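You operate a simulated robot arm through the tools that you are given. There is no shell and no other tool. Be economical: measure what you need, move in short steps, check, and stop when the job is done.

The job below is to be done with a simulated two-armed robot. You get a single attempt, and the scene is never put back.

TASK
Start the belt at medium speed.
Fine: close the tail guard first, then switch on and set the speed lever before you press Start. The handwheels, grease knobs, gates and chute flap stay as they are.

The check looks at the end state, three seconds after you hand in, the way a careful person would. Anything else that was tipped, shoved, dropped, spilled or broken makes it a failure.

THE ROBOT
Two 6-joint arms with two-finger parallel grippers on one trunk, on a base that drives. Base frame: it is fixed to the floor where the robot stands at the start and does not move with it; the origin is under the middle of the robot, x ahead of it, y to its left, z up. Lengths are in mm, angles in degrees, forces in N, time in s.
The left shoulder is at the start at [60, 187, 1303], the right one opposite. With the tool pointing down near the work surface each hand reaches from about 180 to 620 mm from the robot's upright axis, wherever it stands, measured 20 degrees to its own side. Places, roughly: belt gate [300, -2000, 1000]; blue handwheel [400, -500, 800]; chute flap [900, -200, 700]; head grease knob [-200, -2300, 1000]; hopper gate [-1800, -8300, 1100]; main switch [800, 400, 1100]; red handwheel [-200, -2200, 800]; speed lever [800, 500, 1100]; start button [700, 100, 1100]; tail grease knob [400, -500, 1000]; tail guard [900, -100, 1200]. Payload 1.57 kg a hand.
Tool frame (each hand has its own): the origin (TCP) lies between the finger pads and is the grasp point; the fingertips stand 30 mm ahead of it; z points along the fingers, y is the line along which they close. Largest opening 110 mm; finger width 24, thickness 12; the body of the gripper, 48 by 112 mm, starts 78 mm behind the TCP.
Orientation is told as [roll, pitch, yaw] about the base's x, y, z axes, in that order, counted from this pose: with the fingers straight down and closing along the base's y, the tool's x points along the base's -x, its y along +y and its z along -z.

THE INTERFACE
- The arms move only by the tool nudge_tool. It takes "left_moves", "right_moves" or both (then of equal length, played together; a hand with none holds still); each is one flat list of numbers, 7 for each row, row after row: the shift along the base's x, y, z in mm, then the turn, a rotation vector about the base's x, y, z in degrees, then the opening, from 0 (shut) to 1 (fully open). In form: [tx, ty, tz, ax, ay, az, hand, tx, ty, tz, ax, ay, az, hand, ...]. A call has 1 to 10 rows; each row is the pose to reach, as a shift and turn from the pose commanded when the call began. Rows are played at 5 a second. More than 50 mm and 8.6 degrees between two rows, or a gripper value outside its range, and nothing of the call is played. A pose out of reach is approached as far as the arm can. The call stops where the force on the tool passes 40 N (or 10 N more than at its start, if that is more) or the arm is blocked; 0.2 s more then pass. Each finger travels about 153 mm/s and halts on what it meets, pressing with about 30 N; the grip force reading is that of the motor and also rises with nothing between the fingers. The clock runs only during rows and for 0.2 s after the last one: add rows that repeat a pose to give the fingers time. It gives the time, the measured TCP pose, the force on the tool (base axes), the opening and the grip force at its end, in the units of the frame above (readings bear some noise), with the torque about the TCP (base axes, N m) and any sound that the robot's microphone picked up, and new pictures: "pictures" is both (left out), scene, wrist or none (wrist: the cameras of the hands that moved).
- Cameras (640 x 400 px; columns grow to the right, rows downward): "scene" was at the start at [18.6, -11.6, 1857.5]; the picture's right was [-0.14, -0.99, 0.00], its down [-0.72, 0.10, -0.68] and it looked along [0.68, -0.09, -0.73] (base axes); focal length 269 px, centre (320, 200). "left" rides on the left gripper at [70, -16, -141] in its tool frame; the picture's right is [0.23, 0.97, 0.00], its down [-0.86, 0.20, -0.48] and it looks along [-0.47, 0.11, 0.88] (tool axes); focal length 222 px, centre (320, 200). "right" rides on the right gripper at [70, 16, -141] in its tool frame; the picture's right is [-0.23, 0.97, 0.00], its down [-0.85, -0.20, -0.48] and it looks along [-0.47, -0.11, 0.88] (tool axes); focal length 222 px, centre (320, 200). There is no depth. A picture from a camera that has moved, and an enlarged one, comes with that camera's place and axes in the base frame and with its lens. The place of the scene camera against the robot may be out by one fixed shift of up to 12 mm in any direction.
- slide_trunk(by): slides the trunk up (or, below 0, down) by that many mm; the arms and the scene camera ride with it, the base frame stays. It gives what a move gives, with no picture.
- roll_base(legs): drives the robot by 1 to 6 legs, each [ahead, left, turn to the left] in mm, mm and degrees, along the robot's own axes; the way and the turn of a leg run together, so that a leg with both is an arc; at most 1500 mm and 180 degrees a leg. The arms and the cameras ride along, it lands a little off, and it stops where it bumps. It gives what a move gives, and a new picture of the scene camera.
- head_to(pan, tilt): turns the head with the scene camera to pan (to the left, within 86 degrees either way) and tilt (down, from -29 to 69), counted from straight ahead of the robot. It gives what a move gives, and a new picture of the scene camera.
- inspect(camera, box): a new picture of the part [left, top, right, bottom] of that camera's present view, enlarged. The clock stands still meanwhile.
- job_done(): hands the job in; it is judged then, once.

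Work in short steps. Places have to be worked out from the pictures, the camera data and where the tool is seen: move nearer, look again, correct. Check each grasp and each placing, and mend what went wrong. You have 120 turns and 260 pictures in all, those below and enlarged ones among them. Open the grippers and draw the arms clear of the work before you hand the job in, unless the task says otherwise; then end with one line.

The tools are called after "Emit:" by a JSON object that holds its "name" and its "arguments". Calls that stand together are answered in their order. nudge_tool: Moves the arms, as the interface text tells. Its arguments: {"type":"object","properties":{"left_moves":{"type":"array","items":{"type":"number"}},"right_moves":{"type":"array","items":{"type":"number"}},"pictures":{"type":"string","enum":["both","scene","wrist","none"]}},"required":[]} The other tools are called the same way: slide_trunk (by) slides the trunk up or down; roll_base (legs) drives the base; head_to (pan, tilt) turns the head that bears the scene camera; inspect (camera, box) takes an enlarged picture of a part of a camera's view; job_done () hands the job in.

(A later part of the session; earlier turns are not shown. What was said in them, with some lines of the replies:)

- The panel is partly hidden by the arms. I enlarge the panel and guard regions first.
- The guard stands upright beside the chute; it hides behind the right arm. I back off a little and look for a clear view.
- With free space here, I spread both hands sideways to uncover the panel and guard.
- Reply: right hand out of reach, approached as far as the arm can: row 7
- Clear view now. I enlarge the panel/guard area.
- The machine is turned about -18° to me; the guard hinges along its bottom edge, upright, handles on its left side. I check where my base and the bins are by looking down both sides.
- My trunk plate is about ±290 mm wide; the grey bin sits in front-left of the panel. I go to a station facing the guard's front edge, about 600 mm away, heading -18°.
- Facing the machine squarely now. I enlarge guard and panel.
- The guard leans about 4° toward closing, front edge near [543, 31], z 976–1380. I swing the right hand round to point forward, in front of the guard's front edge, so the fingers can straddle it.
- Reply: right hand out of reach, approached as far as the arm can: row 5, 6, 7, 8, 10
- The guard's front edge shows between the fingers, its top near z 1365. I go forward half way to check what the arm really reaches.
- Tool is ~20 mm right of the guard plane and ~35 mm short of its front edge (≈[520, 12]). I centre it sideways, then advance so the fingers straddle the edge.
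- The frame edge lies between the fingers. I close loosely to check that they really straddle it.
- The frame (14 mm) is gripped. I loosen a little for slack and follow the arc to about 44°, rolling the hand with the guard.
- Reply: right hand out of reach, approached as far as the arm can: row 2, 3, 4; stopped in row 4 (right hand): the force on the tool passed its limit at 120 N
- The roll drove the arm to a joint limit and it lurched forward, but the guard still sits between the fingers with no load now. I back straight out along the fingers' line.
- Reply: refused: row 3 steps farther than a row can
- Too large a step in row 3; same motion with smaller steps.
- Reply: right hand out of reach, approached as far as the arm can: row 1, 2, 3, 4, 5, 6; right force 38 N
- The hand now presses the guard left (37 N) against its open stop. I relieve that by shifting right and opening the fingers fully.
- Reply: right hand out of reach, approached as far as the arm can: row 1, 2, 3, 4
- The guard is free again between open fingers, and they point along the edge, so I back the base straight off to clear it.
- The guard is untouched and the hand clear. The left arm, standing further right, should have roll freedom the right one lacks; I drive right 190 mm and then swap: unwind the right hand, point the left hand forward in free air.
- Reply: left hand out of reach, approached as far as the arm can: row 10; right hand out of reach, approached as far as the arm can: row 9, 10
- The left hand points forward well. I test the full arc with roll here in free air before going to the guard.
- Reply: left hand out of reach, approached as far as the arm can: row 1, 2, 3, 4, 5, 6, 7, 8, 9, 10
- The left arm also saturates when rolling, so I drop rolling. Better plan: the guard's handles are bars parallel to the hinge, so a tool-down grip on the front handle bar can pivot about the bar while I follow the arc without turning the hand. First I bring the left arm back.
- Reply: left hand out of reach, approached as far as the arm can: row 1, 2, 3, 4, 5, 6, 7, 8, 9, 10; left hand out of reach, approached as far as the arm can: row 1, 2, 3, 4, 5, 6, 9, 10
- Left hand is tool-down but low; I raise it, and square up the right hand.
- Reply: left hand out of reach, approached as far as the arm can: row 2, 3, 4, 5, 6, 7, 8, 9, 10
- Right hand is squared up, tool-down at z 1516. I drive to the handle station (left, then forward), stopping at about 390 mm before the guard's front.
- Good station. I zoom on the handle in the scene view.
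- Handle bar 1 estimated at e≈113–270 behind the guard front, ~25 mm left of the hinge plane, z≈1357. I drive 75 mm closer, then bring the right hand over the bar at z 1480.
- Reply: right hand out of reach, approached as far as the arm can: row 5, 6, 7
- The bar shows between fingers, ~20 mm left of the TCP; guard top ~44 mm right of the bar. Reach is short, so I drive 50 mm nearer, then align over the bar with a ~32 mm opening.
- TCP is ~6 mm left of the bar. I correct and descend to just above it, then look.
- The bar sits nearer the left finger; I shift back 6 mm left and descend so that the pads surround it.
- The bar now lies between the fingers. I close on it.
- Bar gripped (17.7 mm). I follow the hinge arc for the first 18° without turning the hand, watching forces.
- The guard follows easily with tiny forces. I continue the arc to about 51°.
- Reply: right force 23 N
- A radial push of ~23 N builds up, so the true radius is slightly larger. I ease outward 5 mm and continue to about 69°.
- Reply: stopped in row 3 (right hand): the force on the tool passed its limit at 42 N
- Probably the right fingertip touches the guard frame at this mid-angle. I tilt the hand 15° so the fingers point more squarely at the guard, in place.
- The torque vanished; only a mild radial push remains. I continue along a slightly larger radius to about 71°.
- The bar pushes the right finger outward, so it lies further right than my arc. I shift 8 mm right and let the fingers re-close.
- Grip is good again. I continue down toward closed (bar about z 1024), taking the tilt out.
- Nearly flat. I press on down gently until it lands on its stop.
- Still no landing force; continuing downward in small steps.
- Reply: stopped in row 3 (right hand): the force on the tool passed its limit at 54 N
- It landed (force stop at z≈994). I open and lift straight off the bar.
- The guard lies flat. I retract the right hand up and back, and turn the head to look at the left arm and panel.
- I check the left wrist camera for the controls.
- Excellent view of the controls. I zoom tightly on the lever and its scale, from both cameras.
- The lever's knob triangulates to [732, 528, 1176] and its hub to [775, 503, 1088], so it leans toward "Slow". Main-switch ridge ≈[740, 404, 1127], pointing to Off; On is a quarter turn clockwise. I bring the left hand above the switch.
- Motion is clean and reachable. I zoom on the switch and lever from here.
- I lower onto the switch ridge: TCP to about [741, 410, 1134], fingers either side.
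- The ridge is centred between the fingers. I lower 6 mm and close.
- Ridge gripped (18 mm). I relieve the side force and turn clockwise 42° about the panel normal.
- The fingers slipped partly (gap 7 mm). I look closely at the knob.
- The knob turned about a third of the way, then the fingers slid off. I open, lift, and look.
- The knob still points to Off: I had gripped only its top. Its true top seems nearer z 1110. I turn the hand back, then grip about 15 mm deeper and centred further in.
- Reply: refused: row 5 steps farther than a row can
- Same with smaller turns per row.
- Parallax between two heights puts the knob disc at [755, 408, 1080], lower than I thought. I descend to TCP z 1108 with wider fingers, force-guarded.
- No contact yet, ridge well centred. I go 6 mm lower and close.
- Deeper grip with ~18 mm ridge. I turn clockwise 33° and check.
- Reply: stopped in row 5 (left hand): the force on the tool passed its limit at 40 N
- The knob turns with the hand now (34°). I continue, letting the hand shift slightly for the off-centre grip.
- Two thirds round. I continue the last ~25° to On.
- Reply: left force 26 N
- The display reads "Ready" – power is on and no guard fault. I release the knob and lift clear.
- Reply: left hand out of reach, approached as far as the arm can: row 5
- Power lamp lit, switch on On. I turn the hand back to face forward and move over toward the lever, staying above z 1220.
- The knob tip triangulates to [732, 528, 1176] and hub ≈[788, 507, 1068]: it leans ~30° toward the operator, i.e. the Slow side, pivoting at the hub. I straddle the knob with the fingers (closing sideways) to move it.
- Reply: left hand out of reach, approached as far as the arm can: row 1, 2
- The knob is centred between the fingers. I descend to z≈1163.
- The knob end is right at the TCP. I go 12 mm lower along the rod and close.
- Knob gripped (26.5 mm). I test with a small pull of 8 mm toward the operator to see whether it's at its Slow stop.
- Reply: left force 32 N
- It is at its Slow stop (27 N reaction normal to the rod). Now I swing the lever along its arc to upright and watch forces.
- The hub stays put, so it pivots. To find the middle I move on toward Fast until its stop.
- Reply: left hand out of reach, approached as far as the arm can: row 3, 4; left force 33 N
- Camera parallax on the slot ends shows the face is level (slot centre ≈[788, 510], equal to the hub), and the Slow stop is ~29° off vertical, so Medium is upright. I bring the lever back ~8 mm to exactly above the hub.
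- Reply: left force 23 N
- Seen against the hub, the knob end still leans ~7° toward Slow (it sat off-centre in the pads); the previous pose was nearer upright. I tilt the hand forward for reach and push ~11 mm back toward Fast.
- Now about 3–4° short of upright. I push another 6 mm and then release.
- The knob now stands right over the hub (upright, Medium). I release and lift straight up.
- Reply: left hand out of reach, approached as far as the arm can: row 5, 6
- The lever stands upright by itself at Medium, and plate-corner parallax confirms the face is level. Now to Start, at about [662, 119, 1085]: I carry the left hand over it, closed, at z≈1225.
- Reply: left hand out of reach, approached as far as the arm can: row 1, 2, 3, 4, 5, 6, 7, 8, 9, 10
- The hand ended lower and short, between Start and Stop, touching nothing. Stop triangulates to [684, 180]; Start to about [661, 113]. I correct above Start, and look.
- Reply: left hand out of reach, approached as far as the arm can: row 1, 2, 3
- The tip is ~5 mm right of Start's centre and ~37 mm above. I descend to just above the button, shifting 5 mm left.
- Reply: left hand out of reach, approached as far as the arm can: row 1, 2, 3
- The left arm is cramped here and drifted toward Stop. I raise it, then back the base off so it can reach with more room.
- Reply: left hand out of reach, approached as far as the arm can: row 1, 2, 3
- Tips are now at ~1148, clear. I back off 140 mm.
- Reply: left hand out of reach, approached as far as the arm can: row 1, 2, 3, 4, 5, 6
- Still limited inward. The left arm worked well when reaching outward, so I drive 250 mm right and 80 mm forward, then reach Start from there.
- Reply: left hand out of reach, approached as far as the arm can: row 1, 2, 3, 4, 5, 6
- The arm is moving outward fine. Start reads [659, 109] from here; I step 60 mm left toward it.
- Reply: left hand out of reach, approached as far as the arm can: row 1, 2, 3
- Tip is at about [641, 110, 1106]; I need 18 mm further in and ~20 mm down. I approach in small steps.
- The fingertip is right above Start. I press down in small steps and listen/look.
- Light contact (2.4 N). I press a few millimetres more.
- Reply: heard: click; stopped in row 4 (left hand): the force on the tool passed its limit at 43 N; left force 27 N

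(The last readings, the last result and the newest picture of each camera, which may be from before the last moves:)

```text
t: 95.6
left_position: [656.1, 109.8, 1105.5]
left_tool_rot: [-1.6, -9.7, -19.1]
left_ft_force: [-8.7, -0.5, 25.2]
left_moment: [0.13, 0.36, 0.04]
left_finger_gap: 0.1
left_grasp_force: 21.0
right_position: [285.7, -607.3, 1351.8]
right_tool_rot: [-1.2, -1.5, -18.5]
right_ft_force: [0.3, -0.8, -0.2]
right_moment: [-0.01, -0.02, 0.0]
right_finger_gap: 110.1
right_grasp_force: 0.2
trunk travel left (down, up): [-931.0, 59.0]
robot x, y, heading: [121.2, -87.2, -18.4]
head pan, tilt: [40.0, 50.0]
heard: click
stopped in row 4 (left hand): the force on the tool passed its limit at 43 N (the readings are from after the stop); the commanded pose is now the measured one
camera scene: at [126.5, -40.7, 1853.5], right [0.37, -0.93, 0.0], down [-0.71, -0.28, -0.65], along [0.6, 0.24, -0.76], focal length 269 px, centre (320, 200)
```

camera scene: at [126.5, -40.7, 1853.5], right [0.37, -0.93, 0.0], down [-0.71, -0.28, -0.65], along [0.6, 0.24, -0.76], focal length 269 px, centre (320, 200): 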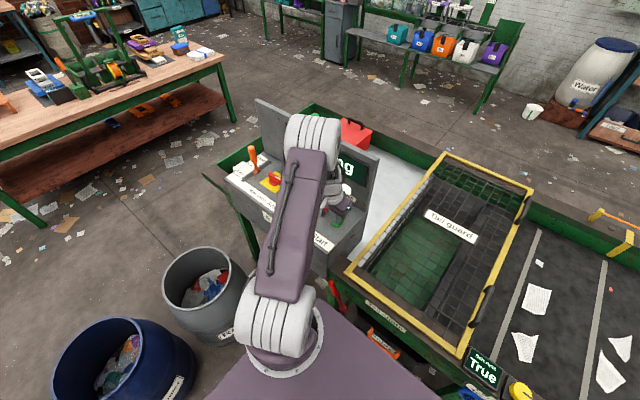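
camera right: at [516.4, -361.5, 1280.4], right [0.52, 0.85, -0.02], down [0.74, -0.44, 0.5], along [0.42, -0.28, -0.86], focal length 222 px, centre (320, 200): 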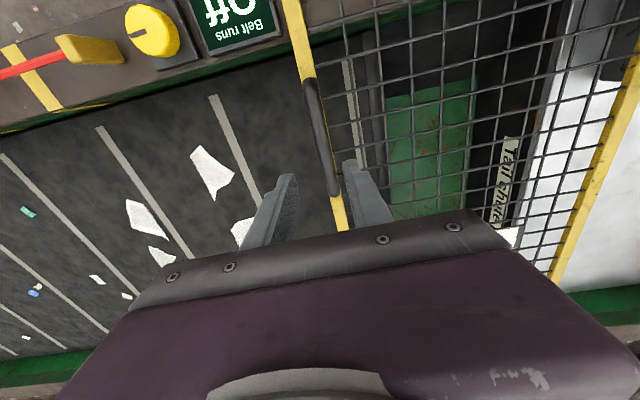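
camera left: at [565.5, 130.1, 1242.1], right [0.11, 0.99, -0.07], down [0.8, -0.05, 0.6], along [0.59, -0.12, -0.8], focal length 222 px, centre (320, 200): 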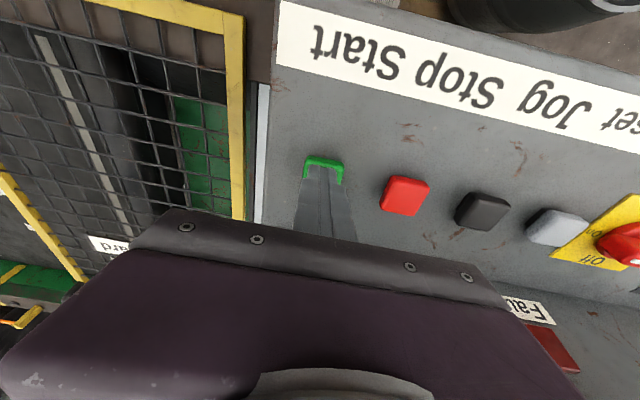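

A click, and the display ends in "...ng" ("Running"). I lift off straight up and back away, and look at the display.

Emit:
{"name": "nudge_tool", "arguments": {"left_moves": [0, 0, 10, 0, 0, 0, 0, -2, 0, 35, 0, 0, 0, 0, -20, 0, 60, 0, 0, 0, 0, -50, 5, 75, 0, 0, 0, 0, -80, 15, 85, 0, 0, 0, 0], "pictures": "none"}}

Emit:
{"name": "roll_base", "arguments": {"legs": [[-300, 0, 0]]}}

Emit:
{"name": "head_to", "arguments": {"pan": 15, "tilt": 38}}

```text
t: 96.8
left_position: [579.6, 126.4, 1187.3]
left_tool_rot: [-1.7, -9.5, -19.3]
left_ft_force: [0.1, -0.2, -0.2]
left_moment: [-0.02, 0.02, 0.01]
left_finger_gap: 0.0
left_grasp_force: 21.2
right_position: [289.9, -604.5, 1350.5]
right_tool_rot: [-1.4, -1.4, -18.5]
right_ft_force: [0.1, 0.8, 0.6]
right_moment: [0.02, 0.03, -0.01]
right_finger_gap: 110.0
right_grasp_force: 0.1
trunk travel left (down, up): [-931.0, 59.0]
robot x, y, heading: [118.3, -82.5, -18.4]
head pan, tilt: [40.0, 50.0]
```

```text
t: 98.9
left_position: [297.9, 220.1, 1186.0]
left_tool_rot: [-1.8, -9.4, -18.9]
left_ft_force: [0.8, -0.1, -0.4]
left_moment: [0.02, 0.03, -0.01]
left_finger_gap: 0.0
left_grasp_force: 20.8
right_position: [11.4, -512.1, 1349.7]
right_tool_rot: [-1.4, -1.2, -18.3]
right_ft_force: [1.1, 0.7, 0.5]
right_moment: [0.03, 0.02, 0.0]
right_finger_gap: 110.0
right_grasp_force: 0.2
trunk travel left (down, up): [-931.0, 59.0]
robot x, y, heading: [-160.7, 6.2, -18.2]
head pan, tilt: [40.0, 50.0]
camera scene: at [-146.2, 54.3, 1853.3], right [0.37, -0.93, 0.0], down [-0.71, -0.28, -0.64], along [0.6, 0.24, -0.77], focal length 269 px, centre (320, 200)
```

scene: 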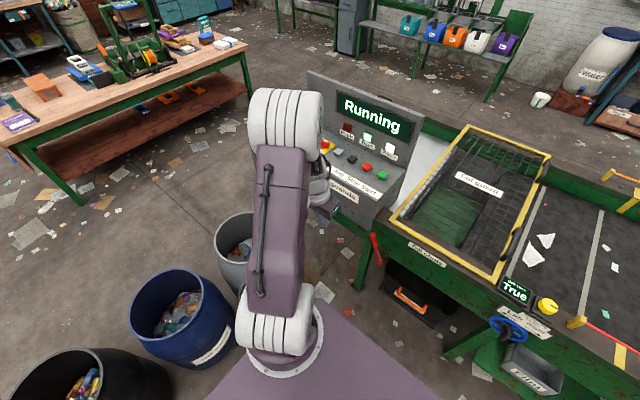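

```text
t: 99.8
left_position: [294.7, 222.8, 1186.9]
left_tool_rot: [-1.7, -9.6, -19.0]
left_ft_force: [1.0, -0.3, -0.6]
left_moment: [0.02, 0.02, 0.01]
left_finger_gap: 0.2
left_grasp_force: 21.7
right_position: [7.1, -511.1, 1350.3]
right_tool_rot: [-1.3, -1.3, -18.3]
right_ft_force: [-0.3, 0.0, 0.2]
right_moment: [0.01, -0.04, 0.04]
right_finger_gap: 110.1
right_grasp_force: 0.0
trunk travel left (down, up): [-931.0, 59.0]
robot x, y, heading: [-163.7, 9.7, -18.2]
head pan, tilt: [15.0, 38.0]
camera scene: at [-136.5, 22.5, 1870.5], right [-0.06, -1.0, 0.0], down [-0.61, 0.03, -0.79], along [0.79, -0.04, -0.62], focal length 269 px, centre (320, 200)
```

scene: 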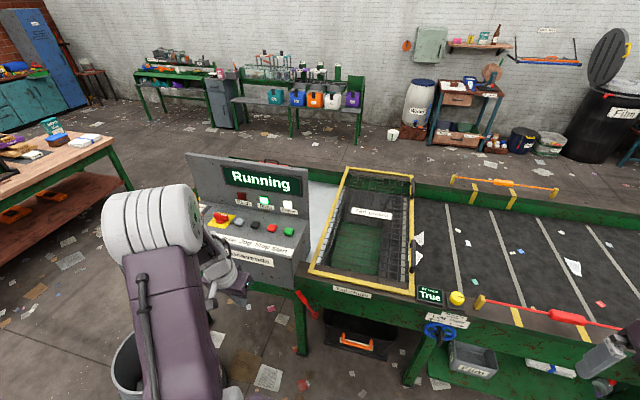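

It is "Running" with the Run lamp on. I open the left gripper and shift right for a clear look at the lever.

Emit:
{"name": "nudge_tool", "arguments": {"left_moves": [0, 0, 0, 0, 0, 0, 0.5, 0, 0, 0, 0, 0, 0, 1, 0, 0, 0, 0, 0, 0, 1], "pictures": "none"}}

Emit:
{"name": "roll_base", "arguments": {"legs": [[0, -350, 0]]}}

Emit:
{"name": "inspect", "arguments": {"camera": "scene", "box": [60, 150, 260, 300]}}

```text
t: 100.5
left_position: [295.6, 220.9, 1186.8]
left_tool_rot: [-1.7, -9.5, -18.9]
left_ft_force: [0.1, -0.2, 0.2]
left_moment: [-0.05, -0.01, 0.0]
left_finger_gap: 110.0
left_grasp_force: 0.2
right_position: [8.3, -511.5, 1351.1]
right_tool_rot: [-1.3, -1.4, -18.3]
right_ft_force: [-0.2, -0.6, 0.0]
right_moment: [0.0, -0.01, 0.02]
right_finger_gap: 109.7
right_grasp_force: 0.2
trunk travel left (down, up): [-931.0, 59.0]
robot x, y, heading: [-162.7, 7.3, -18.5]
head pan, tilt: [15.0, 38.0]
```

```text
t: 102.8
left_position: [184.7, -112.5, 1186.0]
left_tool_rot: [-1.9, -9.5, -18.8]
left_ft_force: [0.0, -0.2, 0.9]
left_moment: [-0.06, 0.02, -0.02]
left_finger_gap: 110.2
left_grasp_force: 0.1
right_position: [-100.6, -844.3, 1351.4]
right_tool_rot: [-1.4, -1.4, -18.2]
right_ft_force: [0.1, 0.0, 0.7]
right_moment: [-0.03, 0.03, 0.01]
right_finger_gap: 109.8
right_grasp_force: 0.1
trunk travel left (down, up): [-931.0, 59.0]
robot x, y, heading: [-276.5, -326.7, -17.9]
head pan, tilt: [15.0, 38.0]
camera scene: at [-244.7, -310.9, 1870.4], right [-0.05, -1.0, 0.0], down [-0.62, 0.03, -0.79], along [0.79, -0.04, -0.62], focal length 269 px, centre (320, 200)
```

scene: 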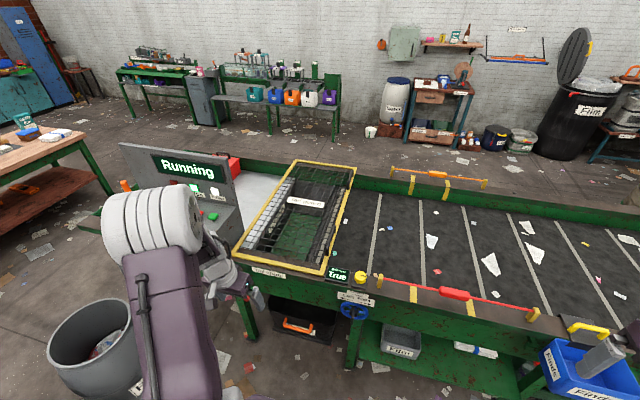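

```text
2.67 times, centred on (160, 225) of scene
camera zoom: at [-244.7, -310.9, 1870.4], right [-0.05, -1.0, 0.0], down [-0.62, 0.03, -0.79], along [0.79, -0.04, -0.62], focal length 717 px, centre (747, 133)
```

zoom: 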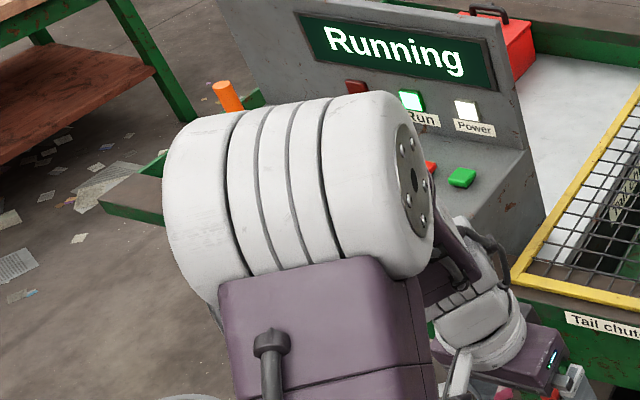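

Everything reads right: the panel shows "Running", the Run and Power lamps are lit, and the guard is shut. In the earlier clear view the lever was upright at Medium to within about 2°. Both grippers are open and clear of the work, so I hand in.

Emit:
{"name": "job_done", "arguments": {}}

```text
The job is handed in.
```

The belt is running: I closed the tail guard, switched the main switch on, set the speed lever upright at Medium and pressed Start. I judged Medium from camera views of the lever and its Slow stop; I didn't reach the Fast stop to confirm it.
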